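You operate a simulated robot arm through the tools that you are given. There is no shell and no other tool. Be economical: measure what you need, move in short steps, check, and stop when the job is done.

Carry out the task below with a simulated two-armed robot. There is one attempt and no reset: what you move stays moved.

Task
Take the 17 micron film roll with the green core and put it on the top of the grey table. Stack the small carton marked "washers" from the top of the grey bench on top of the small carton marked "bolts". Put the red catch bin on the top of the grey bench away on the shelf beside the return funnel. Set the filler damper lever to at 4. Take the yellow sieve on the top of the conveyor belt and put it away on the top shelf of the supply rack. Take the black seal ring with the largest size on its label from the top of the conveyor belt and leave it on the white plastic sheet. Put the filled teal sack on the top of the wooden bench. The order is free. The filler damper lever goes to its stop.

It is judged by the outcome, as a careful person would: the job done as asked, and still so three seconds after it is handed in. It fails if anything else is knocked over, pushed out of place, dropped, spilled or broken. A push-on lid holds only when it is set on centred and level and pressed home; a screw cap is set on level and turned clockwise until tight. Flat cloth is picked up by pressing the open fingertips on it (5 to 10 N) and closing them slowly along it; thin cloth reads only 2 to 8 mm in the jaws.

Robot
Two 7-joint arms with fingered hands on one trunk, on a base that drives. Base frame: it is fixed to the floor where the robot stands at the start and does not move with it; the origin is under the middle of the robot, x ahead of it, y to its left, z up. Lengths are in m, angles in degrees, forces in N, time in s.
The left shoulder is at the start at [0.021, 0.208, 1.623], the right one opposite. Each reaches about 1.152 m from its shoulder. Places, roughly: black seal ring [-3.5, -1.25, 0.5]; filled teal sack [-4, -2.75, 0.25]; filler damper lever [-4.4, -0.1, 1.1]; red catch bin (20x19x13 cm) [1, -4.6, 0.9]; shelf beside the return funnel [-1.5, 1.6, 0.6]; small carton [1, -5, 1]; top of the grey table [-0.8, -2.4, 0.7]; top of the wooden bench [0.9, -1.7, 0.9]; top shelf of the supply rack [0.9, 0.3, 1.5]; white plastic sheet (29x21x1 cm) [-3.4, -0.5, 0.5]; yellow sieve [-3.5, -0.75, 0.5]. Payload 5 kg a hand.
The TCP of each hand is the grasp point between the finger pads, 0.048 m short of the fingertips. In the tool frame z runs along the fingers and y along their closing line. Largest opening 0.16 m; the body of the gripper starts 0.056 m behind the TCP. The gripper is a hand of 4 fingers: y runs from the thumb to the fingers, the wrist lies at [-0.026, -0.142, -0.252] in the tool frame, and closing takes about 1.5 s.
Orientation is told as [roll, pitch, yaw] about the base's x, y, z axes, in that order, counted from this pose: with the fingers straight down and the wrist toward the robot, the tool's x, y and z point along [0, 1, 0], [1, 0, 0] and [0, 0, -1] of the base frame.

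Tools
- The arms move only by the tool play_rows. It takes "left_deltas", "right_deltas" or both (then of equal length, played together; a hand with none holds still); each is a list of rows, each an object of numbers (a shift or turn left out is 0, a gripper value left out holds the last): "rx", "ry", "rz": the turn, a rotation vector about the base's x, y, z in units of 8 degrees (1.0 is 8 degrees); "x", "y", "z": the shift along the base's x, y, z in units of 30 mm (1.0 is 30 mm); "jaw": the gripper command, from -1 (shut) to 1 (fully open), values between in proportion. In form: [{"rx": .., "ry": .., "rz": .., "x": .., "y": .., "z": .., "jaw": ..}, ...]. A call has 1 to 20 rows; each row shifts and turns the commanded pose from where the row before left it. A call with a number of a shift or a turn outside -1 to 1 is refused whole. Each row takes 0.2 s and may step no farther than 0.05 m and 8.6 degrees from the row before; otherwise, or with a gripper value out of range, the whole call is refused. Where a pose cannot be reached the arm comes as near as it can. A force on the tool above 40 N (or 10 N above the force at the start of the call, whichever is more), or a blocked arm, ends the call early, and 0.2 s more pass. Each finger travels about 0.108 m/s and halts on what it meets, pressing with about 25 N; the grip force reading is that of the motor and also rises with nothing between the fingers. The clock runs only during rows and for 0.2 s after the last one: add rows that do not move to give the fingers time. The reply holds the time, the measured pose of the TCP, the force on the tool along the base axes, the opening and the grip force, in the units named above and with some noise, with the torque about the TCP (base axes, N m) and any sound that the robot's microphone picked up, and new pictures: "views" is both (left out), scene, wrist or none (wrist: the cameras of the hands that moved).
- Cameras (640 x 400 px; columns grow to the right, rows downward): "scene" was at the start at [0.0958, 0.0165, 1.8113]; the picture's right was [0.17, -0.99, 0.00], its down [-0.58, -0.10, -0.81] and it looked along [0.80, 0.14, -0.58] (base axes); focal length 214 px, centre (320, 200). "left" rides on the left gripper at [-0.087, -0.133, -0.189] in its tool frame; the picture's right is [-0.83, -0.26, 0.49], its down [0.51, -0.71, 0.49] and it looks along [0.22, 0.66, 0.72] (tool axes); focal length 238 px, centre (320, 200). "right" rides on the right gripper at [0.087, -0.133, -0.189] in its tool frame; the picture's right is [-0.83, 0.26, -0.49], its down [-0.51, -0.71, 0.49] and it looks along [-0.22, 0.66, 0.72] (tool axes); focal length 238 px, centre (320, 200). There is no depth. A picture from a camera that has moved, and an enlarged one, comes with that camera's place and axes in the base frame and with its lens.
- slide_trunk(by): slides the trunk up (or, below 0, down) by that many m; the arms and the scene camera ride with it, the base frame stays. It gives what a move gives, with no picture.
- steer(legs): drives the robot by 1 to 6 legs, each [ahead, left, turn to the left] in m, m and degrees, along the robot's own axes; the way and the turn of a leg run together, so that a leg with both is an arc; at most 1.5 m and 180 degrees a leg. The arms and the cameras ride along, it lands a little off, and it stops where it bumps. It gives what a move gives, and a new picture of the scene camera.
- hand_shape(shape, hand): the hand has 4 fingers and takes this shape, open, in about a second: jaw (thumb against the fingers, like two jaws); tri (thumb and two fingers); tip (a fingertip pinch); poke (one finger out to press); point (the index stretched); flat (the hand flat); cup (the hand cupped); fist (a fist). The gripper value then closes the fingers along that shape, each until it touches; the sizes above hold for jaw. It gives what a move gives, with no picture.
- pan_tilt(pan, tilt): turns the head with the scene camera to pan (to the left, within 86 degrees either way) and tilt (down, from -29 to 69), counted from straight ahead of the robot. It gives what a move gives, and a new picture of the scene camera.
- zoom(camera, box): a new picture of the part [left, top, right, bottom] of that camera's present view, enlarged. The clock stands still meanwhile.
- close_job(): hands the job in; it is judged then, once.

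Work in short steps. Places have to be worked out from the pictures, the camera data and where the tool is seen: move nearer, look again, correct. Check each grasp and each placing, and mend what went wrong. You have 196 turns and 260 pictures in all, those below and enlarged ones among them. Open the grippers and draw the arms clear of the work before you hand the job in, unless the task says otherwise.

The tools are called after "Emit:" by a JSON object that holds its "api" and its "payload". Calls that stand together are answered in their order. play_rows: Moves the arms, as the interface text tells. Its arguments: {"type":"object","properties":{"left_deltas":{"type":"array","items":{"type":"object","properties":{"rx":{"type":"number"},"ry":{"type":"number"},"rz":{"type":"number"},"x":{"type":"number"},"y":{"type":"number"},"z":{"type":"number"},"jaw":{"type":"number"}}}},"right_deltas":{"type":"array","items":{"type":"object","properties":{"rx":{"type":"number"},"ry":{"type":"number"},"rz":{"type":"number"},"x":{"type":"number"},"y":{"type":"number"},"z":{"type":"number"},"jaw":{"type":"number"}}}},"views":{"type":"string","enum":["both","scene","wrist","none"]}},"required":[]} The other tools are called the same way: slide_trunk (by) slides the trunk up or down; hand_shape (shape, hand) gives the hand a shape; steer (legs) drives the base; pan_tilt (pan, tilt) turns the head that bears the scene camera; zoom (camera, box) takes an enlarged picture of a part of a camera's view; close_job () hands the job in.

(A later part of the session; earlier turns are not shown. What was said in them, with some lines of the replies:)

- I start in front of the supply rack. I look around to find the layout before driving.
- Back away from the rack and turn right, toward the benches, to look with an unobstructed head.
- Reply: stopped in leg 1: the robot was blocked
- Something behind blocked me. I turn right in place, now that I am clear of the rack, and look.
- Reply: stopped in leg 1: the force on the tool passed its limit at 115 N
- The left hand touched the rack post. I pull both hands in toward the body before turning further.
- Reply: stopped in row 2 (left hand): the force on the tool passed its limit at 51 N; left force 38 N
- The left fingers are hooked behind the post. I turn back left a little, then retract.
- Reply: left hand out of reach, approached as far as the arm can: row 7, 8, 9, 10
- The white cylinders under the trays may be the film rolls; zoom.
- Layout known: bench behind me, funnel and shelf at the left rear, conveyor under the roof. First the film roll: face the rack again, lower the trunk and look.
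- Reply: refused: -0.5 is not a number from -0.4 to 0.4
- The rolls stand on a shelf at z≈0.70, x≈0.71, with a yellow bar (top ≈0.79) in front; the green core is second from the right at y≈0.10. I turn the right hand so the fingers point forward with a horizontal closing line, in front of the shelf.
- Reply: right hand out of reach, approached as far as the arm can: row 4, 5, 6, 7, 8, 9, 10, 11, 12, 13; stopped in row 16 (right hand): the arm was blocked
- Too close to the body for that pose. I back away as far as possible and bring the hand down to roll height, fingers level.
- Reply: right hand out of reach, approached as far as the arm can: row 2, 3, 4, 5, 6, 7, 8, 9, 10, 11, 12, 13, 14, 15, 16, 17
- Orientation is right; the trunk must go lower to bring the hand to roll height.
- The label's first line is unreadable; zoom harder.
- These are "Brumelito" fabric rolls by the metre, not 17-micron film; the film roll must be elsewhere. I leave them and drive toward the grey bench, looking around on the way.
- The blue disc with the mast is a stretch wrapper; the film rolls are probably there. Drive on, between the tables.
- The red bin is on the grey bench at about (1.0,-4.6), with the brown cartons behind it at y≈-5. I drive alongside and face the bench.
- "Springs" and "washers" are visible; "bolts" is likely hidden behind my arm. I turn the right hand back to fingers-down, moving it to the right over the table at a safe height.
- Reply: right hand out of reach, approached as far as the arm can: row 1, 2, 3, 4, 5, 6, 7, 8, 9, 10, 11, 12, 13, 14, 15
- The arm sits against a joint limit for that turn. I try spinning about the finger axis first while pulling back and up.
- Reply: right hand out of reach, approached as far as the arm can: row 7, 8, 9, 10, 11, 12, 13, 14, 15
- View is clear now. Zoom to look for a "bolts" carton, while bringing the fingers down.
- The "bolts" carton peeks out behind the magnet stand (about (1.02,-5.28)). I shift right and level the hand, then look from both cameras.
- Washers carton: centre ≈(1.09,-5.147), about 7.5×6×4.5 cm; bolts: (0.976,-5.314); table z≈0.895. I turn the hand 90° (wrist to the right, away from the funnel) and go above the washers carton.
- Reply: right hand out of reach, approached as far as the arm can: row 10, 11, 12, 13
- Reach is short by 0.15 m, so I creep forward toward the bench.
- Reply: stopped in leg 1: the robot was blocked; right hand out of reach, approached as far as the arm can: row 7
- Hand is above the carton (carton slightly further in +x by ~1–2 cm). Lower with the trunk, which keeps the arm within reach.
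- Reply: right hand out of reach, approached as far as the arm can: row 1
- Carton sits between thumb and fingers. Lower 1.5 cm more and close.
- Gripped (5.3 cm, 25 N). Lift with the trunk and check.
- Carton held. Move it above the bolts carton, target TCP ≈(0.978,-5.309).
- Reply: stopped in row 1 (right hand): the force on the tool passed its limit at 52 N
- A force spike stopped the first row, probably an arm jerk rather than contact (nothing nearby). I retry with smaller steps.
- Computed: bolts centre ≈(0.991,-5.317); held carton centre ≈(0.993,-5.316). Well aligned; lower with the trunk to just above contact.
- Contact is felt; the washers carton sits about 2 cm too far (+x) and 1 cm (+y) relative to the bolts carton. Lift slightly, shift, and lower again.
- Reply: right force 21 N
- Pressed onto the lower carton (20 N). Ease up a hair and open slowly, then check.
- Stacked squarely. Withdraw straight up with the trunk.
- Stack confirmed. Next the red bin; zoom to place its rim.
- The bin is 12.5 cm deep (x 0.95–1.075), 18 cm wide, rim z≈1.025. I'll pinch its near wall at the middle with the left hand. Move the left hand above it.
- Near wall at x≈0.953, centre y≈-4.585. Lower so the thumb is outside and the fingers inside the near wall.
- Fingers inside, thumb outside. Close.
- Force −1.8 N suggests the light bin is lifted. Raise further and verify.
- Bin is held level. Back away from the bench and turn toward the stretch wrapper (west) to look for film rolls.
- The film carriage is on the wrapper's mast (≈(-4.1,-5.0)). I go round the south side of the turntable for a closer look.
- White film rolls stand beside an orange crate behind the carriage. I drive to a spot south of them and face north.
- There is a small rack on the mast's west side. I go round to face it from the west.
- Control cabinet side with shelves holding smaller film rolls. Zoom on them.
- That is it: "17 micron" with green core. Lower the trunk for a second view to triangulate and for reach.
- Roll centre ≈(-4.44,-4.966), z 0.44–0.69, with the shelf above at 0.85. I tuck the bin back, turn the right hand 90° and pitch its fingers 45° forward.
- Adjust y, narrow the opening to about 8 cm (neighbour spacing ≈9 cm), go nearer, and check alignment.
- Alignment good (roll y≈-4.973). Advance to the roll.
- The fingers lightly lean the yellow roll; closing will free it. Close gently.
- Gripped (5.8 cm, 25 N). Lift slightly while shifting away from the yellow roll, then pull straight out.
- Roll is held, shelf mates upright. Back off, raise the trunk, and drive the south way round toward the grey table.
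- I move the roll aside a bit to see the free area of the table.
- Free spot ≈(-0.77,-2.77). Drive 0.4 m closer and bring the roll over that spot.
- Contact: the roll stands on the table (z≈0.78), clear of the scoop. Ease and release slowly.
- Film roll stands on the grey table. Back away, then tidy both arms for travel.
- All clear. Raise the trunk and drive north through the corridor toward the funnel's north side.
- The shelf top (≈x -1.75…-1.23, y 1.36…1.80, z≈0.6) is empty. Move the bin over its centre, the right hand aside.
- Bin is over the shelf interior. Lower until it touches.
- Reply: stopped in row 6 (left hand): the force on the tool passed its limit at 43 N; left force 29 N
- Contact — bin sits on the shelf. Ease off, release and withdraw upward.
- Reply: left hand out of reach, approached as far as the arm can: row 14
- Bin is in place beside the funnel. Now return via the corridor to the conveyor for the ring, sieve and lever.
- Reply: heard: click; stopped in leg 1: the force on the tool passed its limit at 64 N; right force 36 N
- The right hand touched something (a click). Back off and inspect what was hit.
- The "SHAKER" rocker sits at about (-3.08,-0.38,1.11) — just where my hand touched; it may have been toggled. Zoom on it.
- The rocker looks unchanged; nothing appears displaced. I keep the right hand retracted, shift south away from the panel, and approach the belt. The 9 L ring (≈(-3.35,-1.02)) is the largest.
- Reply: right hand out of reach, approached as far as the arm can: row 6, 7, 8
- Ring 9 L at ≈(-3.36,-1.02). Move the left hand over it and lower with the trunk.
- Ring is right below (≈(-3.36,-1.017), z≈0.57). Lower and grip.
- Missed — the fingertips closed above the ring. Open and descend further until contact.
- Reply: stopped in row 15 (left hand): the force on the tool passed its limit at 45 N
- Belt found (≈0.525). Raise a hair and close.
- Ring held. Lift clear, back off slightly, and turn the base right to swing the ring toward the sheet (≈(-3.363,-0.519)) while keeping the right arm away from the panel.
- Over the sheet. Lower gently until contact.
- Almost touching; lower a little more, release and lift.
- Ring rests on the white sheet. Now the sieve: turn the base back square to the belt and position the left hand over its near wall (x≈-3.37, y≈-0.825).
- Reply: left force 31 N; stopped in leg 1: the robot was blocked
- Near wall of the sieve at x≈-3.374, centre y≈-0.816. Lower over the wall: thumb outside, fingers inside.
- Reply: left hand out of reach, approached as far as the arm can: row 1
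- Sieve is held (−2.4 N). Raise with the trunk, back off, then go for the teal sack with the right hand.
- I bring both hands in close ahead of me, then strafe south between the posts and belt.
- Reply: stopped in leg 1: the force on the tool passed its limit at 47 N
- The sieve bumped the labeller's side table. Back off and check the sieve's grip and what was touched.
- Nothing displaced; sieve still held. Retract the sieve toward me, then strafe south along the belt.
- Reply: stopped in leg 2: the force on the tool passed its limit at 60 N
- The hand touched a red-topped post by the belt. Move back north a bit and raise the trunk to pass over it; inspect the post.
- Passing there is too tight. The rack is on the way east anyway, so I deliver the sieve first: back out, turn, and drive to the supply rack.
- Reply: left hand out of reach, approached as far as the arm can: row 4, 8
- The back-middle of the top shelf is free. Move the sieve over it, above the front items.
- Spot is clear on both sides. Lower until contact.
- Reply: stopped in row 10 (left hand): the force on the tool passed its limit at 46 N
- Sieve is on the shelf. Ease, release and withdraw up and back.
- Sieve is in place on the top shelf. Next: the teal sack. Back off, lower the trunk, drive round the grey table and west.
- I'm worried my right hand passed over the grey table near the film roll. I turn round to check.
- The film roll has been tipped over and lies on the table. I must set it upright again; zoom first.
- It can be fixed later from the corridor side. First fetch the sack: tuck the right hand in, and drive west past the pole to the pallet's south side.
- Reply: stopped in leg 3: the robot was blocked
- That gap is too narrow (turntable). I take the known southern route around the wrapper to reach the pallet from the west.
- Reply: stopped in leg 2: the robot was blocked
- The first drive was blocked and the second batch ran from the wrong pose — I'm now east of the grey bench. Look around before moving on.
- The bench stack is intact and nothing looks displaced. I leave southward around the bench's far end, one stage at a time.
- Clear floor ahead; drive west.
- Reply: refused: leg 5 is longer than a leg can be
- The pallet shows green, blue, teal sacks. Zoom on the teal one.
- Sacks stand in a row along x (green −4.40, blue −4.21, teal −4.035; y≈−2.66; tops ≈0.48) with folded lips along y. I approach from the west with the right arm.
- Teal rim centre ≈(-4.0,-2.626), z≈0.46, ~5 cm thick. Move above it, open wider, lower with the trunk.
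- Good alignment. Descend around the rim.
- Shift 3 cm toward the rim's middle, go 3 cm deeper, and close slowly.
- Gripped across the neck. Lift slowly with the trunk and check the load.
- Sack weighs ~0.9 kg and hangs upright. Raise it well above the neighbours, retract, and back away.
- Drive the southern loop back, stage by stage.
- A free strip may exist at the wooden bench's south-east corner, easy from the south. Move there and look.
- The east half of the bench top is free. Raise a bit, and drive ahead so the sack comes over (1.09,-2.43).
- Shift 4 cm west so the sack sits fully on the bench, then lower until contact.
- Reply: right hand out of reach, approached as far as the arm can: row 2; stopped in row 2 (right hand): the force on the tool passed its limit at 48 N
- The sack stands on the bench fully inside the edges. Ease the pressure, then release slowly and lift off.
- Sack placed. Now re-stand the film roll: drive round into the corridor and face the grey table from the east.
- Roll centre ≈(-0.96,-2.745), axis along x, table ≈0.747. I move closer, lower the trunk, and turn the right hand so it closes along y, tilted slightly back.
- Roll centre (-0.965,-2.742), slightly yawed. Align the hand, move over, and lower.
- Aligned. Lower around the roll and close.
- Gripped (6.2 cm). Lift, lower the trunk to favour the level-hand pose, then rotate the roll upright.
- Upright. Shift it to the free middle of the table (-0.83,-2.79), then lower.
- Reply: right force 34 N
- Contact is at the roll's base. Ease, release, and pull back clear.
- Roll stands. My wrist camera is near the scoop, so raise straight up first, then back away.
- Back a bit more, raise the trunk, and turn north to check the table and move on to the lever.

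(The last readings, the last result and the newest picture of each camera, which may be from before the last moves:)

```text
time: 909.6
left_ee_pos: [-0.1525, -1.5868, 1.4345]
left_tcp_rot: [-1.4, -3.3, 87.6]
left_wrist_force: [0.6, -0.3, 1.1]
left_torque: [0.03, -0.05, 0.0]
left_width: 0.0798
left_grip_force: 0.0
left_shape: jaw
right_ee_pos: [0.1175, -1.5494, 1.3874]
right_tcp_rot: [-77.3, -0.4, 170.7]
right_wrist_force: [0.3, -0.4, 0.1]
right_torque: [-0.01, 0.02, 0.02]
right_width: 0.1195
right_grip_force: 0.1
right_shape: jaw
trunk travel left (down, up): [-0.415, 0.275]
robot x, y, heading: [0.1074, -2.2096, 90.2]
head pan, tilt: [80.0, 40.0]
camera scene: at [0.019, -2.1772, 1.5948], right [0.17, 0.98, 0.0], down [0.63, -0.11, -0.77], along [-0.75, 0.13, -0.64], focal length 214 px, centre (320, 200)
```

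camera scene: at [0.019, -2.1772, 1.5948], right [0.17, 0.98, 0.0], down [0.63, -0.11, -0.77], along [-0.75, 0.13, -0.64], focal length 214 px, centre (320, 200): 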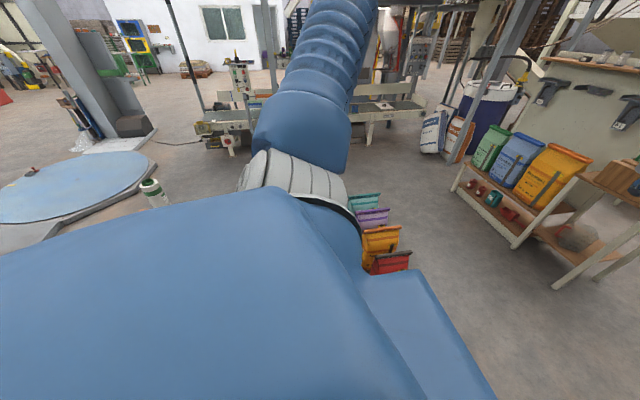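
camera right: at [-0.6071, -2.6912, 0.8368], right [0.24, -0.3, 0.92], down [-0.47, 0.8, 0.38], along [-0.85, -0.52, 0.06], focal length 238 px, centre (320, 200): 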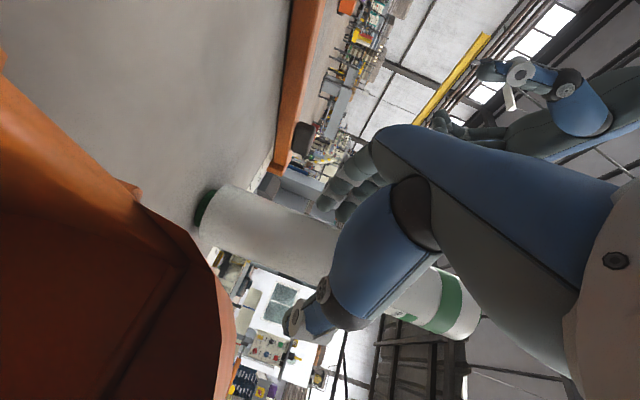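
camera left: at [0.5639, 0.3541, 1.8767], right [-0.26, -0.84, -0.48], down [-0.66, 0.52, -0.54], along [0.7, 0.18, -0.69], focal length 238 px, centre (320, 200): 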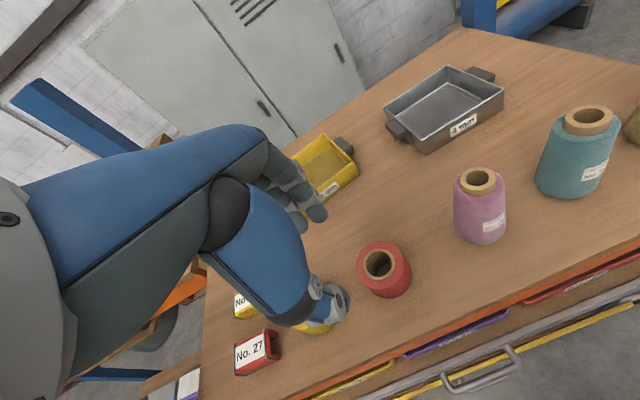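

The film roll stands upright again. Pictures are running low, so I plan carefully: drive north round the funnel area toward the filler's north side for the lever.

Emit:
{"api": "steer", "payload": {"legs": [[1.4, 0.06, 0], [1.5, 0, 0], [1.5, 0, 0], [0.15, 0, 90], [1.4, 0, 0], [0, -1.0, 0]]}}

Emit:
{"api": "pan_tilt", "payload": {"pan": 20, "tilt": 15}}

```text
time: 945.6
left_ee_pos: [-2.1142, 2.9781, 1.4331]
left_tcp_rot: [-1.4, -3.4, 178.3]
left_wrist_force: [0.5, -0.9, -0.1]
left_torque: [-0.01, -0.02, 0.01]
left_width: 0.0798
left_grip_force: 0.0
left_shape: jaw
right_ee_pos: [-2.1537, 3.2499, 1.3882]
right_tcp_rot: [-77.2, -0.3, -98.6]
right_wrist_force: [0.5, 0.5, -0.7]
right_torque: [0.0, 0.03, -0.02]
right_width: 0.1199
right_grip_force: 0.0
right_shape: jaw
trunk travel left (down, up): [-0.415, 0.275]
robot x, y, heading: [-1.4988, 3.2474, -179.2]
head pan, tilt: [80.0, 40.0]
camera scene: at [-1.5234, 3.1618, 1.5948], right [-0.99, 0.16, 0.0], down [0.1, 0.63, -0.77], along [-0.12, -0.76, -0.64], focal length 214 px, centre (320, 200)
```

scene: 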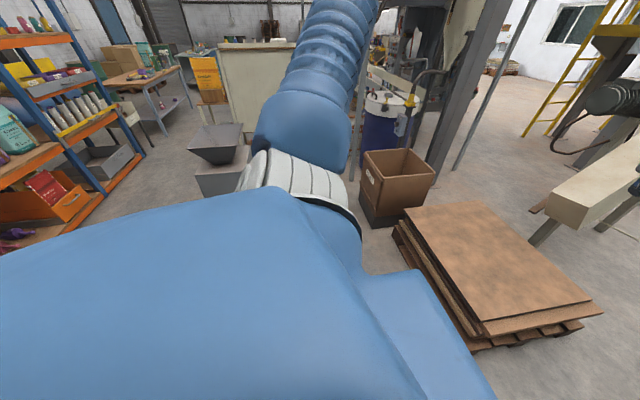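

```text
time: 946.9
left_ee_pos: [-2.1129, 2.9791, 1.4335]
left_tcp_rot: [-1.4, -3.3, 178.3]
left_wrist_force: [-0.5, -0.8, -0.6]
left_torque: [0.02, 0.03, 0.0]
left_width: 0.0798
left_grip_force: 0.0
left_shape: jaw
right_ee_pos: [-2.1525, 3.2494, 1.388]
right_tcp_rot: [-77.3, -0.3, -98.7]
right_wrist_force: [-0.1, -0.5, -0.1]
right_torque: [-0.01, 0.01, -0.01]
right_width: 0.1198
right_grip_force: 0.0
right_shape: jaw
trunk travel left (down, up): [-0.415, 0.275]
robot x, y, heading: [-1.4976, 3.2451, -179.3]
head pan, tilt: [20.0, 15.0]
camera scene: at [-1.597, 3.2123, 1.6343], right [-0.35, 0.94, 0.0], down [0.24, 0.09, -0.97], along [-0.9, -0.34, -0.26], focal length 214 px, centre (320, 200)
```

scene: 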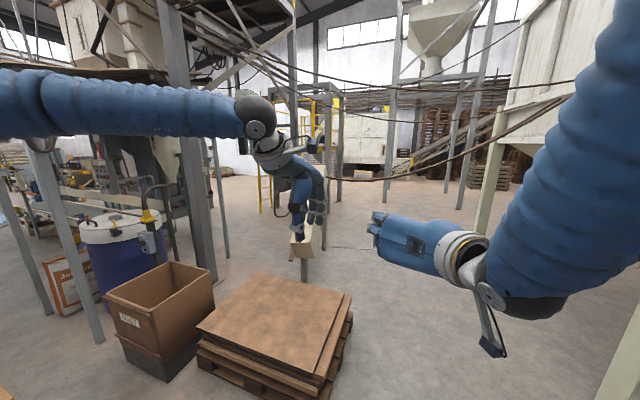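

I see open floor west of the elevator legs. Drive west along y≈3.25 to x≈-5.0, turn south and approach the filler's north side.

Emit:
{"api": "steer", "payload": {"legs": [[1.5, 0, -0.8], [1.5, 0, 0], [0.5, 0, 0], [0, 0, 90], [1.4, 0, 0]]}}

```text
time: 974.2
left_ee_pos: [-4.7732, 1.2955, 1.434]
left_tcp_rot: [-1.4, -3.3, -93.5]
left_wrist_force: [0.0, -1.3, -0.1]
left_torque: [-0.01, 0.0, 0.01]
left_width: 0.08
left_grip_force: 0.0
left_shape: jaw
right_ee_pos: [-5.044, 1.2646, 1.3876]
right_tcp_rot: [-77.2, -0.2, -10.5]
right_wrist_force: [-0.2, 0.6, -0.2]
right_torque: [0.02, 0.01, 0.02]
right_width: 0.1193
right_grip_force: 0.2
right_shape: jaw
trunk travel left (down, up): [-0.415, 0.275]
robot x, y, heading: [-5.0192, 1.9153, -91.3]
head pan, tilt: [20.0, 15.0]
camera scene: at [-4.9883, 1.8215, 1.6343], right [-0.95, -0.32, 0.0], down [-0.08, 0.25, -0.97], along [0.31, -0.91, -0.26], focal length 214 px, centre (320, 200)
```

scene: 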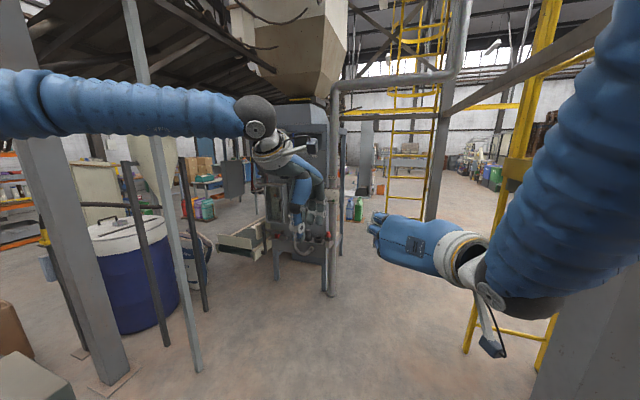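

Emit:
{"api": "zoom", "payload": {"camera": "scene", "box": [250, 110, 370, 290]}}

```text
2.22 times, centred on (310, 200) of scene
camera zoom: at [-4.9883, 1.8215, 1.6343], right [-0.95, -0.32, 0.0], down [-0.08, 0.25, -0.97], along [0.31, -0.91, -0.26], focal length 477 px, centre (342, 200)
```

zoom: 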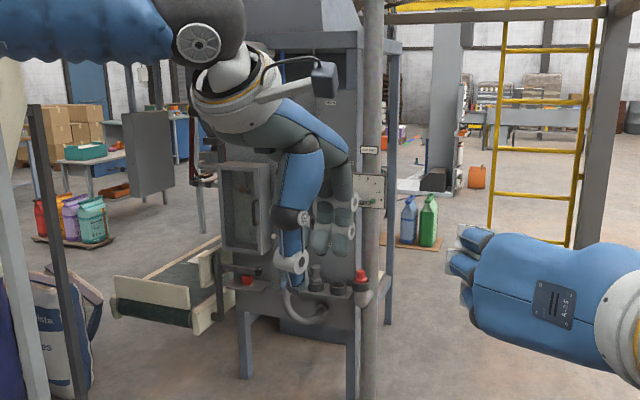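

The damper plate appears on the vertical duct at about (-4.44,-0.18,1.13). Move my left hand aside and go closer.

Emit:
{"api": "play_rows", "payload": {"left_deltas": [{"x": 0.9}, {"x": 0.9}, {"x": 0.9}, {"x": 0.9}, {"x": 0.9}, {"x": 0.9}, {"x": 0.9}, {"x": 0.9}, {"x": 0.9}, {"x": 0.9}, {"x": 0.9}, {"x": 0.9}, {}], "views": "none"}}

Emit:
{"api": "steer", "payload": {"legs": [[0.95, 0.22, 1.3]]}}

Emit:
{"api": "zoom", "payload": {"camera": "scene", "box": [250, 180, 400, 300]}}

```text
time: 977.0
left_ee_pos: [-4.4492, 1.2948, 1.4341]
left_tcp_rot: [-1.3, -3.3, -93.6]
left_wrist_force: [-0.3, 0.2, -0.2]
left_torque: [0.0, -0.1, 0.01]
left_width: 0.0795
left_grip_force: 0.0
left_shape: jaw
right_ee_pos: [-5.0455, 1.264, 1.3878]
right_tcp_rot: [-77.1, -0.3, -10.6]
right_wrist_force: [-1.2, 0.3, -0.6]
right_torque: [0.02, 0.0, 0.07]
right_width: 0.1198
right_grip_force: 0.1
right_shape: jaw
trunk travel left (down, up): [-0.415, 0.275]
robot x, y, heading: [-5.0198, 1.9189, -91.2]
head pan, tilt: [20.0, 15.0]
```

```text
time: 982.1
left_ee_pos: [-4.2144, 0.3603, 1.4324]
left_tcp_rot: [-1.3, -3.3, -91.8]
left_wrist_force: [0.3, -0.8, -0.2]
left_torque: [0.03, 0.01, -0.05]
left_width: 0.0798
left_grip_force: 0.0
left_shape: jaw
right_ee_pos: [-4.8083, 0.3107, 1.3879]
right_tcp_rot: [-77.2, -0.3, -8.6]
right_wrist_force: [-0.4, 0.0, -0.1]
right_torque: [0.01, 0.0, 0.04]
right_width: 0.1196
right_grip_force: 0.1
right_shape: jaw
trunk travel left (down, up): [-0.415, 0.275]
robot x, y, heading: [-4.7975, 0.9674, -89.7]
head pan, tilt: [20.0, 15.0]
camera scene: at [-4.7698, 0.8693, 1.6343], right [-0.94, -0.35, 0.0], down [-0.09, 0.24, -0.97], along [0.34, -0.9, -0.26], focal length 214 px, centre (320, 200)
```

scene: 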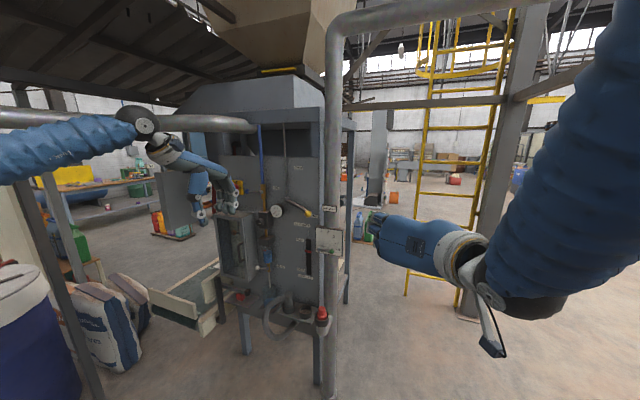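

```text
3.33 times, centred on (325, 240) of scene
camera zoom: at [-4.7698, 0.8693, 1.6343], right [-0.94, -0.35, 0.0], down [-0.09, 0.24, -0.97], along [0.34, -0.9, -0.26], focal length 715 px, centre (303, 67)
```

zoom: 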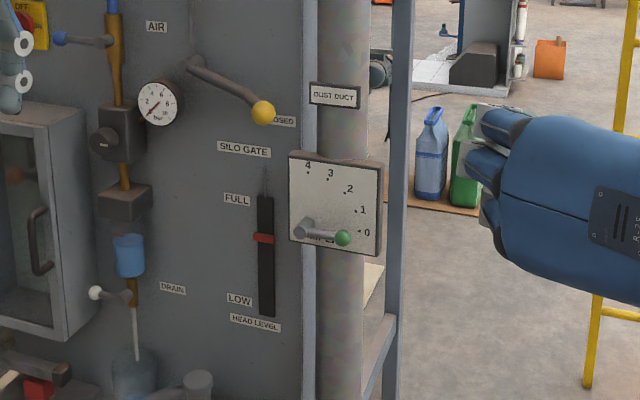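

The damper lever (green knob) is at 0, pointing west; "4" is straight up. Knob ≈(-4.51,0.03,1.156), pivot ≈(-4.44,·,1.148), radius ≈7 cm. I lower the trunk and bring the right hand in front of the knob.

Emit:
{"api": "slide_trunk", "payload": {"by": -0.23}}

Emit:
{"api": "play_rows", "payload": {"right_deltas": [{"x": 0.8, "y": -0.2, "jaw": 0.0}, {"x": 0.8, "y": -0.2}, {"x": 0.8, "y": -0.2}, {"x": 0.8, "y": -0.2}, {"x": 0.8, "y": -0.2}, {"x": 0.8, "y": -0.2}, {"x": 0.8, "y": -0.2}, {"x": 0.8, "y": -0.2}, {"x": 0.8, "y": -0.2}, {"x": 0.8, "y": -0.2}, {"x": 0.8, "y": -0.2}, {"x": 0.8, "y": -0.2}, {"x": 0.5}, {}], "views": "none"}}

Emit:
{"api": "zoom", "payload": {"camera": "scene", "box": [250, 130, 400, 250]}}

```text
time: 984.5
left_ee_pos: [-4.2144, 0.3592, 1.2037]
left_tcp_rot: [-1.3, -3.3, -91.8]
left_wrist_force: [-1.2, -0.2, 1.0]
left_torque: [0.01, 0.02, 0.0]
left_width: 0.0801
left_grip_force: 0.1
left_shape: jaw
right_ee_pos: [-4.8094, 0.3113, 1.1583]
right_tcp_rot: [-77.4, -0.3, -8.6]
right_wrist_force: [-0.4, 0.3, -0.2]
right_torque: [0.0, 0.0, -0.01]
right_width: 0.1196
right_grip_force: 0.1
right_shape: jaw
trunk travel left (down, up): [-0.185, 0.505]
robot x, y, heading: [-4.8044, 0.9671, -89.5]
head pan, tilt: [20.0, 15.0]
```

```text
time: 987.5
left_ee_pos: [-4.214, 0.3619, 1.204]
left_tcp_rot: [-1.4, -3.3, -91.9]
left_wrist_force: [-0.1, 0.0, 0.3]
left_torque: [-0.06, -0.02, 0.0]
left_width: 0.08
left_grip_force: 0.0
left_shape: jaw
right_ee_pos: [-4.5062, 0.2392, 1.1592]
right_tcp_rot: [-77.4, -0.3, -8.7]
right_wrist_force: [0.8, -0.5, -0.2]
right_torque: [0.01, -0.02, 0.0]
right_width: 0.0805
right_grip_force: 0.0
right_shape: jaw
trunk travel left (down, up): [-0.185, 0.505]
robot x, y, heading: [-4.8039, 0.967, -89.5]
head pan, tilt: [20.0, 15.0]
```

```text
3.33 times, centred on (325, 190) of scene
camera zoom: at [-4.7699, 0.8696, 1.4044], right [-0.94, -0.35, 0.0], down [-0.09, 0.24, -0.97], along [0.34, -0.9, -0.26], focal length 715 px, centre (303, 233)
```

zoom: 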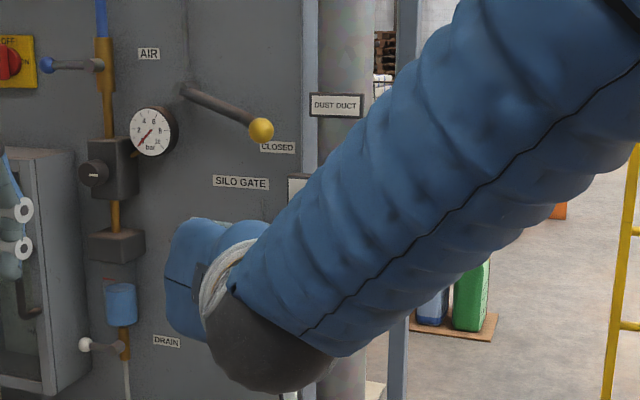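

My arm hides it; re-triangulating with the label gives plate y≈-0.10, knob ≈(-4.484,-0.06,1.104), pivot ≈(-4.405,1.092). Check with the wrist camera.

Emit:
{"api": "zoom", "payload": {"camera": "right", "box": [0, 0, 640, 400]}}

```text
1.00 times, centred on (320, 200) of right (not enlarged: the box is as wide or as high as the picture)
camera zoom: at [-4.6063, 0.4606, 1.1145], right [0.3, 0.25, 0.92], down [-0.79, -0.48, 0.38], along [0.53, -0.84, 0.06], focal length 238 px, centre (320, 200)
```

zoom: 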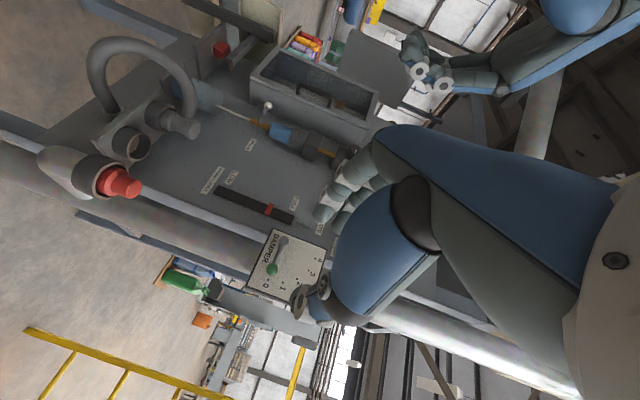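

Wrist view confirms: knob ≈(-4.484,-0.06,1.105), pivot ≈(-4.405,1.10), "4" above the pivot. I close the hand and place it below the knob to push it upward.

Emit:
{"api": "play_rows", "payload": {"right_deltas": [{"z": -0.8, "jaw": -1}, {"z": -0.8}, {"z": -0.8}, {"z": -0.8}, {"z": -0.8}, {"z": -0.8, "x": 0.1}, {"y": -0.9}, {"y": -0.9}, {"y": -0.9}, {"y": -0.9}, {"y": -0.9}, {"y": -0.8}, {"y": -0.7}, {"y": -0.6}, {"y": -0.6}, {"y": -0.5}, {}], "views": "wrist"}}

```text
time: 991.1
left_ee_pos: [-4.2141, 0.3611, 1.2045]
left_tcp_rot: [-1.5, -3.3, -91.8]
left_wrist_force: [-0.4, 0.5, -0.3]
left_torque: [-0.03, -0.02, 0.02]
left_width: 0.0797
left_grip_force: 0.1
left_shape: jaw
right_ee_pos: [-4.5028, 0.0093, 1.0147]
right_tcp_rot: [-77.3, -0.3, -8.7]
right_wrist_force: [0.0, 0.5, -0.1]
right_torque: [0.04, 0.0, 0.02]
right_width: 0.0
right_grip_force: 25.4
right_shape: jaw
trunk travel left (down, up): [-0.185, 0.505]
robot x, y, heading: [-4.8037, 0.9676, -89.1]
head pan, tilt: [20.0, 15.0]
camera right: at [-4.6039, 0.2305, 0.971], right [0.29, 0.25, 0.92], down [-0.79, -0.48, 0.38], along [0.53, -0.84, 0.06], focal length 238 px, centre (320, 200)
```

right: 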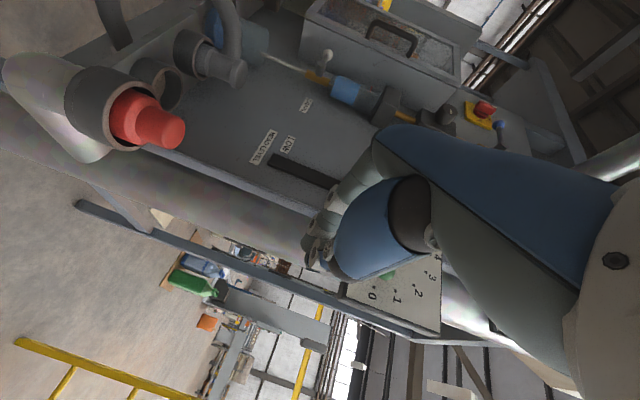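

Knob seen at (-4.484,·,1.112). Advance under it, then sweep up along the arc.

Emit:
{"api": "play_rows", "payload": {"right_deltas": [{"y": -0.6, "x": 0.35}, {"y": -0.6, "x": 0.35}, {}, {"z": 0.4}, {"z": 0.4}, {"z": 0.4}, {"z": 0.4}, {"z": 0.4}, {"z": 0.4, "x": 0.1}, {"z": 0.4, "x": 0.15}, {"z": 0.4, "x": 0.2}, {"z": 0.4, "x": 0.25}, {}], "views": "wrist"}}

```text
time: 993.9
left_ee_pos: [-4.2136, 0.3607, 1.2033]
left_tcp_rot: [-1.4, -3.4, -91.8]
left_wrist_force: [0.4, 0.2, 0.1]
left_torque: [0.05, 0.03, 0.0]
left_width: 0.0799
left_grip_force: 0.0
left_shape: jaw
right_ee_pos: [-4.4836, 0.0015, 1.1203]
right_tcp_rot: [-77.4, -0.3, -8.7]
right_wrist_force: [-0.5, -0.1, 0.2]
right_torque: [-0.03, -0.01, 0.0]
right_width: 0.0002
right_grip_force: 25.1
right_shape: jaw
right hand out of reach, approached as far as the arm can: row 1, 2, 10, 11, 12
trunk travel left (down, up): [-0.185, 0.505]
robot x, y, heading: [-4.8017, 0.9707, -89.1]
head pan, tilt: [20.0, 15.0]
camera right: at [-4.5847, 0.2223, 1.0766], right [0.29, 0.25, 0.92], down [-0.79, -0.48, 0.38], along [0.54, -0.84, 0.06], focal length 238 px, centre (320, 200)
```

right: 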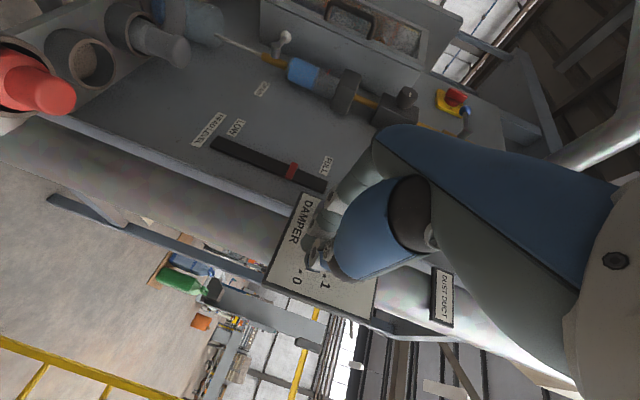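

The arm reached its limit short of the knob. Drop the hand, pull back, drive 0.12 m closer, and try again.

Emit:
{"api": "play_rows", "payload": {"right_deltas": [{"y": 0.6}, {"y": 0.8}, {"y": 0.8}, {"z": -0.6, "y": 0.8}, {"z": -0.8}, {"z": -0.8}, {"z": -0.8}, {"z": -0.5}, {}], "views": "none"}}

Emit:
{"api": "steer", "payload": {"legs": [[0.12, 0, 0]]}}

```text
time: 995.9
left_ee_pos: [-4.2142, 0.3612, 1.2042]
left_tcp_rot: [-1.5, -3.2, -91.8]
left_wrist_force: [-1.1, -0.4, 0.6]
left_torque: [0.04, -0.01, 0.0]
left_width: 0.0797
left_grip_force: 0.0
left_shape: jaw
right_ee_pos: [-4.4845, 0.0904, 1.0153]
right_tcp_rot: [-77.3, -0.3, -8.7]
right_wrist_force: [0.1, 0.3, 0.3]
right_torque: [0.0, -0.01, 0.0]
right_width: 0.0002
right_grip_force: 24.9
right_shape: jaw
trunk travel left (down, up): [-0.185, 0.505]
robot x, y, heading: [-4.8034, 0.9661, -89.4]
head pan, tilt: [20.0, 15.0]
```

```text
time: 997.1
left_ee_pos: [-4.2152, 0.238, 1.2024]
left_tcp_rot: [-1.4, -3.1, -91.9]
left_wrist_force: [-0.5, -1.5, -1.4]
left_torque: [0.14, 0.0, -0.04]
left_width: 0.0799
left_grip_force: 0.1
left_shape: jaw
right_ee_pos: [-4.4845, -0.0308, 1.0138]
right_tcp_rot: [-77.2, -0.3, -8.9]
right_wrist_force: [-0.4, -1.8, -0.4]
right_torque: [-0.09, -0.01, 0.07]
right_width: 0.0002
right_grip_force: 24.8
right_shape: jaw
trunk travel left (down, up): [-0.185, 0.505]
robot x, y, heading: [-4.8009, 0.8479, -89.5]
head pan, tilt: [20.0, 15.0]
camera scene: at [-4.7686, 0.7488, 1.4042], right [-0.94, -0.35, 0.0], down [-0.09, 0.24, -0.97], along [0.34, -0.9, -0.26], focal length 214 px, centre (320, 200)
```

scene: 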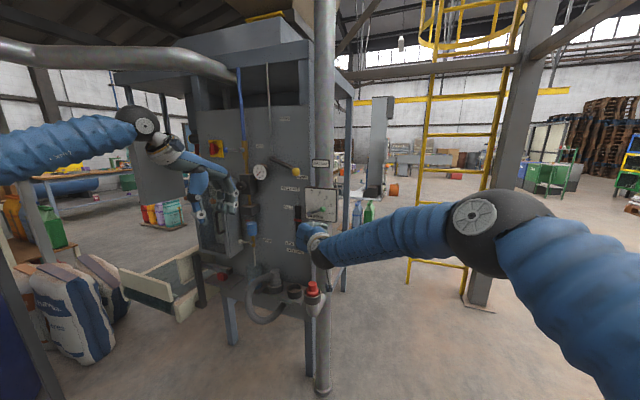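

The plate is visible above my hand. Sweep upward under the knob now.

Emit:
{"api": "play_rows", "payload": {"right_deltas": [{"z": 0.3}, {"z": 0.3}, {"z": 0.3}, {"z": 0.3}, {"z": 0.3}, {"z": 0.3}, {"z": 0.3}, {"z": 0.3}, {"z": 0.3, "x": 0.05}, {"z": 0.3, "x": 0.1}, {"z": 0.3, "x": 0.15}, {}], "views": "none"}}

Emit:
{"api": "zoom", "payload": {"camera": "scene", "box": [260, 150, 380, 270]}}

```text
time: 999.7
left_ee_pos: [-4.215, 0.241, 1.2031]
left_tcp_rot: [-1.4, -3.1, -91.9]
left_wrist_force: [0.3, 0.4, 0.0]
left_torque: [-0.01, 0.03, 0.0]
left_width: 0.0797
left_grip_force: 0.0
left_shape: jaw
right_ee_pos: [-4.4774, -0.0289, 1.1145]
right_tcp_rot: [-77.2, -0.2, -8.9]
right_wrist_force: [-0.7, 0.0, 0.2]
right_torque: [0.0, -0.02, -0.01]
right_width: 0.0002
right_grip_force: 25.5
right_shape: jaw
trunk travel left (down, up): [-0.185, 0.505]
robot x, y, heading: [-4.7988, 0.8446, -89.5]
head pan, tilt: [20.0, 15.0]
```

```text
3.33 times, centred on (320, 210) of scene
camera zoom: at [-4.7688, 0.7504, 1.4043], right [-0.94, -0.35, 0.0], down [-0.09, 0.24, -0.97], along [0.34, -0.9, -0.26], focal length 715 px, centre (320, 167)
```

zoom: 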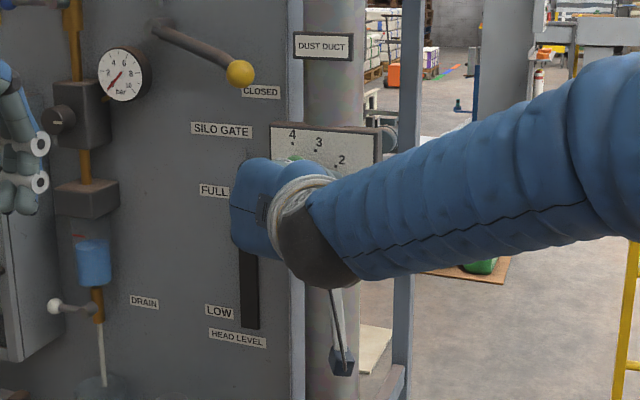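

The knob is already near "4" (≈73°). Now push sideways (+x) to bring it to the stop.

Emit:
{"api": "play_rows", "payload": {"right_deltas": [{"x": 0.2, "z": 0.2}, {"x": 0.2, "z": 0.2}, {"x": 0.2, "z": 0.2}, {"x": 0.2, "z": 0.1}, {"x": 0.2}, {"x": 0.2}, {"x": 0.2}, {"x": 0.2}, {"x": 0.2}, {"x": 0.2}, {}], "views": "none"}}

```text
time: 1001.1
left_ee_pos: [-4.2189, 0.2421, 1.2057]
left_tcp_rot: [-1.3, -3.3, -92.1]
left_wrist_force: [0.6, 0.3, -0.9]
left_torque: [-0.02, 0.11, -0.02]
left_width: 0.0795
left_grip_force: 0.1
left_shape: jaw
right_ee_pos: [-4.4497, -0.0287, 1.1359]
right_tcp_rot: [-77.3, -0.4, -9.4]
right_wrist_force: [-23.0, 27.3, 2.5]
right_torque: [-0.64, -0.58, 0.13]
right_width: 0.0
right_grip_force: 24.9
right_shape: jaw
trunk travel left (down, up): [-0.185, 0.505]
robot x, y, heading: [-4.8011, 0.8472, -89.7]
head pan, tilt: [20.0, 15.0]
stopped in row 7 (right hand): the force on the tool passed its limit at 42 N (the readings are from after the stop); the commanded pose is now the measured one
```

Firm resistance: probably the stop. Withdraw and check.

Emit:
{"api": "play_rows", "payload": {"right_deltas": [{"x": -0.2}, {"x": -0.2, "y": 0.4}, {"y": 0.8}, {"y": 0.9}, {"y": 0.9}, {"y": 0.9}, {"y": 0.9, "x": -0.6}, {"x": -0.9}, {"x": -0.9}, {"x": -0.9}, {"x": -0.9}, {"x": -0.9}, {}], "views": "none"}}

Emit:
{"api": "zoom", "payload": {"camera": "scene", "box": [275, 160, 365, 250]}}

```text
time: 1003.9
left_ee_pos: [-4.2166, 0.2405, 1.2027]
left_tcp_rot: [-1.5, -3.2, -92.0]
left_wrist_force: [0.3, 0.2, -0.3]
left_torque: [0.01, 0.04, 0.02]
left_width: 0.0801
left_grip_force: 0.0
left_shape: jaw
right_ee_pos: [-4.6105, 0.1126, 1.136]
right_tcp_rot: [-77.3, -0.3, -9.2]
right_wrist_force: [0.0, 0.9, -0.2]
right_torque: [-0.03, 0.03, -0.04]
right_width: 0.0
right_grip_force: 25.2
right_shape: jaw
trunk travel left (down, up): [-0.185, 0.505]
robot x, y, heading: [-4.8039, 0.8438, -89.6]
head pan, tilt: [20.0, 15.0]
```

```text
4.44 times, centred on (320, 205) of scene
camera zoom: at [-4.7689, 0.7507, 1.4043], right [-0.94, -0.35, 0.0], down [-0.09, 0.24, -0.97], along [0.34, -0.91, -0.26], focal length 953 px, centre (320, 178)
```

zoom: 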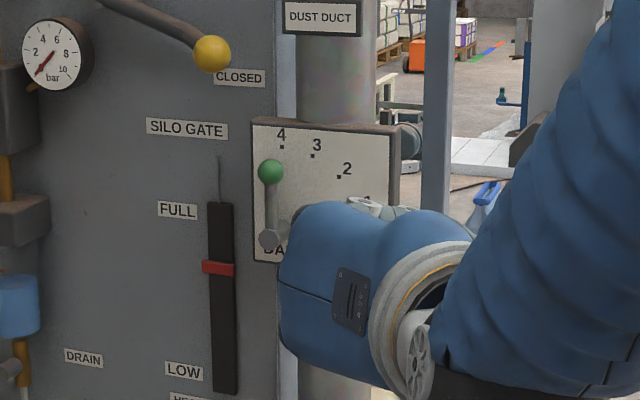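

The lever is vertical but the marks show "4" a further ~15° on (currently ≈3.4). I push again, this time at knob height, from the west side.

Emit:
{"api": "play_rows", "payload": {"right_deltas": [{"z": 0.6, "x": 0.65}, {"z": 0.6, "x": 0.65}, {"z": 0.6, "x": 0.65}, {"y": -0.88}, {"y": -0.88}, {"y": -0.88}, {"y": -0.88}, {"y": -0.88}, {"x": 0.4}, {"x": 0.4}, {"x": 0.4}, {"x": 0.35}, {"x": 0.35}, {"x": 0.35}, {"x": 0.35}, {"x": 0.35}, {"x": 0.35}, {"x": 0.35}, {"x": 0.35}, {"x": 0.35}], "views": "none"}}

```text
time: 1008.1
left_ee_pos: [-4.2216, 0.2395, 1.2048]
left_tcp_rot: [-1.3, -3.3, -92.3]
left_wrist_force: [0.1, -0.2, -0.7]
left_torque: [0.0, 0.12, -0.03]
left_width: 0.0797
left_grip_force: 0.0
left_shape: jaw
right_ee_pos: [-4.438, -0.0208, 1.1907]
right_tcp_rot: [-77.3, -0.3, -10.2]
right_wrist_force: [-25.0, 21.8, -0.9]
right_torque: [0.48, 0.44, -0.62]
right_width: 0.0002
right_grip_force: 25.7
right_shape: jaw
trunk travel left (down, up): [-0.185, 0.505]
robot x, y, heading: [-4.8008, 0.8488, -89.8]
head pan, tilt: [20.0, 15.0]
stopped in row 20 (right hand): the force on the tool passed its limit at 45 N (the readings are from after the stop); the commanded pose is now the measured one
```

Emit:
{"api": "play_rows", "payload": {"right_deltas": [{"x": -0.3}, {"x": -0.5}, {"x": -0.7}, {"x": -0.9}, {"y": 0.9}, {"y": 0.9}, {"y": 0.9}, {"y": 0.9}, {"x": -0.9}, {"x": -0.9}, {"x": -0.9}, {}], "views": "none"}}

Emit:
{"api": "zoom", "payload": {"camera": "scene", "box": [285, 165, 345, 225]}}

```text
time: 1010.8
left_ee_pos: [-4.2173, 0.2388, 1.203]
left_tcp_rot: [-1.4, -3.2, -92.2]
left_wrist_force: [0.2, -1.2, -0.7]
left_torque: [0.01, 0.03, 0.01]
left_width: 0.08
left_grip_force: 0.0
left_shape: jaw
right_ee_pos: [-4.584, 0.086, 1.1885]
right_tcp_rot: [-77.2, -0.3, -9.9]
right_wrist_force: [-0.3, 1.0, -0.3]
right_torque: [0.04, 0.01, -0.05]
right_width: 0.0002
right_grip_force: 25.3
right_shape: jaw
trunk travel left (down, up): [-0.185, 0.505]
robot x, y, heading: [-4.8035, 0.846, -89.7]
head pan, tilt: [20.0, 15.0]
```

```text
6.67 times, centred on (315, 195) of scene
camera zoom: at [-4.7698, 0.751, 1.4043], right [-0.94, -0.35, 0.0], down [-0.09, 0.24, -0.97], along [0.33, -0.91, -0.26], focal length 1430 px, centre (353, 233)
```

zoom: 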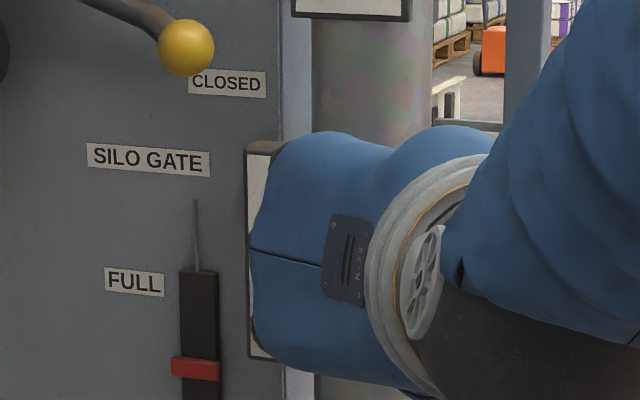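

My hand blocks the view; move it well aside and look again.

Emit:
{"api": "play_rows", "payload": {"right_deltas": [{"x": -0.9, "y": 0.3}, {"x": -0.9, "y": 0.3}, {"x": -0.9, "y": 0.3}, {"x": -0.9, "y": 0.3}, {"x": -0.9}, {"x": -0.9}, {"x": -0.9}, {"x": -0.9}, {}], "views": "none"}}

Emit:
{"api": "zoom", "payload": {"camera": "scene", "box": [285, 165, 365, 245]}}

```text
time: 1012.8
left_ee_pos: [-4.2187, 0.2373, 1.2025]
left_tcp_rot: [-1.4, -3.3, -92.2]
left_wrist_force: [0.1, 0.6, -0.3]
left_torque: [-0.03, 0.03, -0.01]
left_width: 0.0799
left_grip_force: 0.1
left_shape: jaw
right_ee_pos: [-4.801, 0.122, 1.1886]
right_tcp_rot: [-77.3, -0.2, -9.8]
right_wrist_force: [1.1, -0.9, 0.6]
right_torque: [0.04, 0.02, -0.04]
right_width: 0.0
right_grip_force: 24.8
right_shape: jaw
trunk travel left (down, up): [-0.185, 0.505]
robot x, y, heading: [-4.8013, 0.8463, -89.5]
head pan, tilt: [20.0, 15.0]
```

```text
5.00 times, centred on (325, 205) of scene
camera zoom: at [-4.7699, 0.7512, 1.4043], right [-0.94, -0.35, 0.0], down [-0.09, 0.24, -0.97], along [0.33, -0.91, -0.26], focal length 1072 px, centre (295, 175)
```

zoom: 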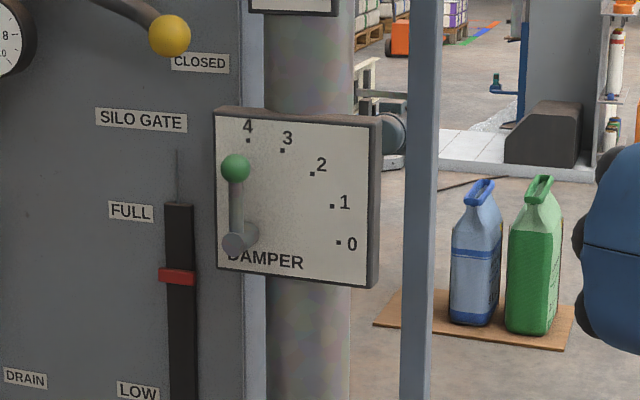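

The scale spans 90° and the lever now stands exactly vertical at "4", on its stop (the second push did not move it further). Open the hand, draw back, and finish.

Emit:
{"api": "play_rows", "payload": {"right_deltas": [{"jaw": 0.5, "y": 0.5}, {"y": 0.8}, {"y": 0.8}, {"y": 0.8}, {"y": 0.8}, {}, {}], "left_deltas": [{"jaw": 0.5, "y": 0.5}, {"y": 0.8}, {"y": 0.8}, {"y": 0.8}, {"y": 0.8}, {}, {}], "views": "none"}}

Emit:
{"api": "steer", "payload": {"legs": [[-0.6, 0, 0]]}}

```text
time: 1014.4
left_ee_pos: [-4.218, 0.3491, 1.203]
left_tcp_rot: [-1.4, -3.2, -92.3]
left_wrist_force: [0.7, 0.6, -0.3]
left_torque: [-0.01, 0.0, 0.02]
left_width: 0.1198
left_grip_force: 0.1
left_shape: jaw
right_ee_pos: [-4.8023, 0.233, 1.1889]
right_tcp_rot: [-77.2, -0.3, -9.8]
right_wrist_force: [0.0, 0.6, 0.1]
right_torque: [-0.01, 0.0, 0.05]
right_width: 0.1201
right_grip_force: 0.1
right_shape: jaw
trunk travel left (down, up): [-0.185, 0.505]
robot x, y, heading: [-4.8018, 0.8476, -89.9]
head pan, tilt: [20.0, 15.0]
```

```text
time: 1017.7
left_ee_pos: [-4.2188, 0.9513, 1.2021]
left_tcp_rot: [-1.4, -3.3, -92.0]
left_wrist_force: [1.0, 1.0, 0.8]
left_torque: [-0.07, -0.01, 0.01]
left_width: 0.1197
left_grip_force: 0.1
left_shape: jaw
right_ee_pos: [-4.8029, 0.835, 1.1889]
right_tcp_rot: [-77.2, -0.3, -9.7]
right_wrist_force: [-0.1, 0.2, 0.3]
right_torque: [0.02, 0.01, 0.0]
right_width: 0.1202
right_grip_force: 0.1
right_shape: jaw
trunk travel left (down, up): [-0.185, 0.505]
robot x, y, heading: [-4.8064, 1.449, -89.6]
head pan, tilt: [20.0, 15.0]
camera scene: at [-4.7733, 1.3528, 1.4044], right [-0.94, -0.35, 0.0], down [-0.09, 0.24, -0.97], along [0.34, -0.91, -0.26], focal length 214 px, centre (320, 200)
```

scene: 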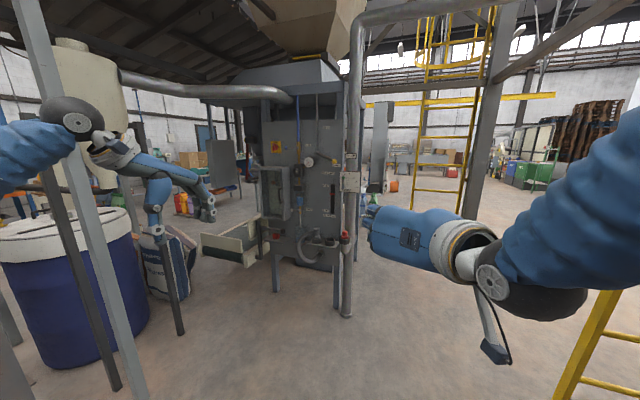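

All seven items are done and both arms are clear with the grippers open. I hand the job in.

Emit:
{"api": "close_job", "payload": {}}

```text
The job is handed in.
```

All seven tasks are done and the job is handed in; four contacts along the way could count against it:

- **Film roll:** I knocked the 17 micron roll over once after placing it, then picked it up and stood it upright again on the grey table.
- **Filler panel:** my hand bumped it and I heard a click. The SHAKER switch looked unchanged, but I couldn't confirm it wasn't toggled.
- **Other bumps:** the sieve also bumped the labeller's side table and a control post by the belt. I saw nothing displaced there.
- **Box pallet by the door:** one drive took the robot through the spot where the carton pallet stands, with no collision reported. The boxes looked undisturbed afterwards.
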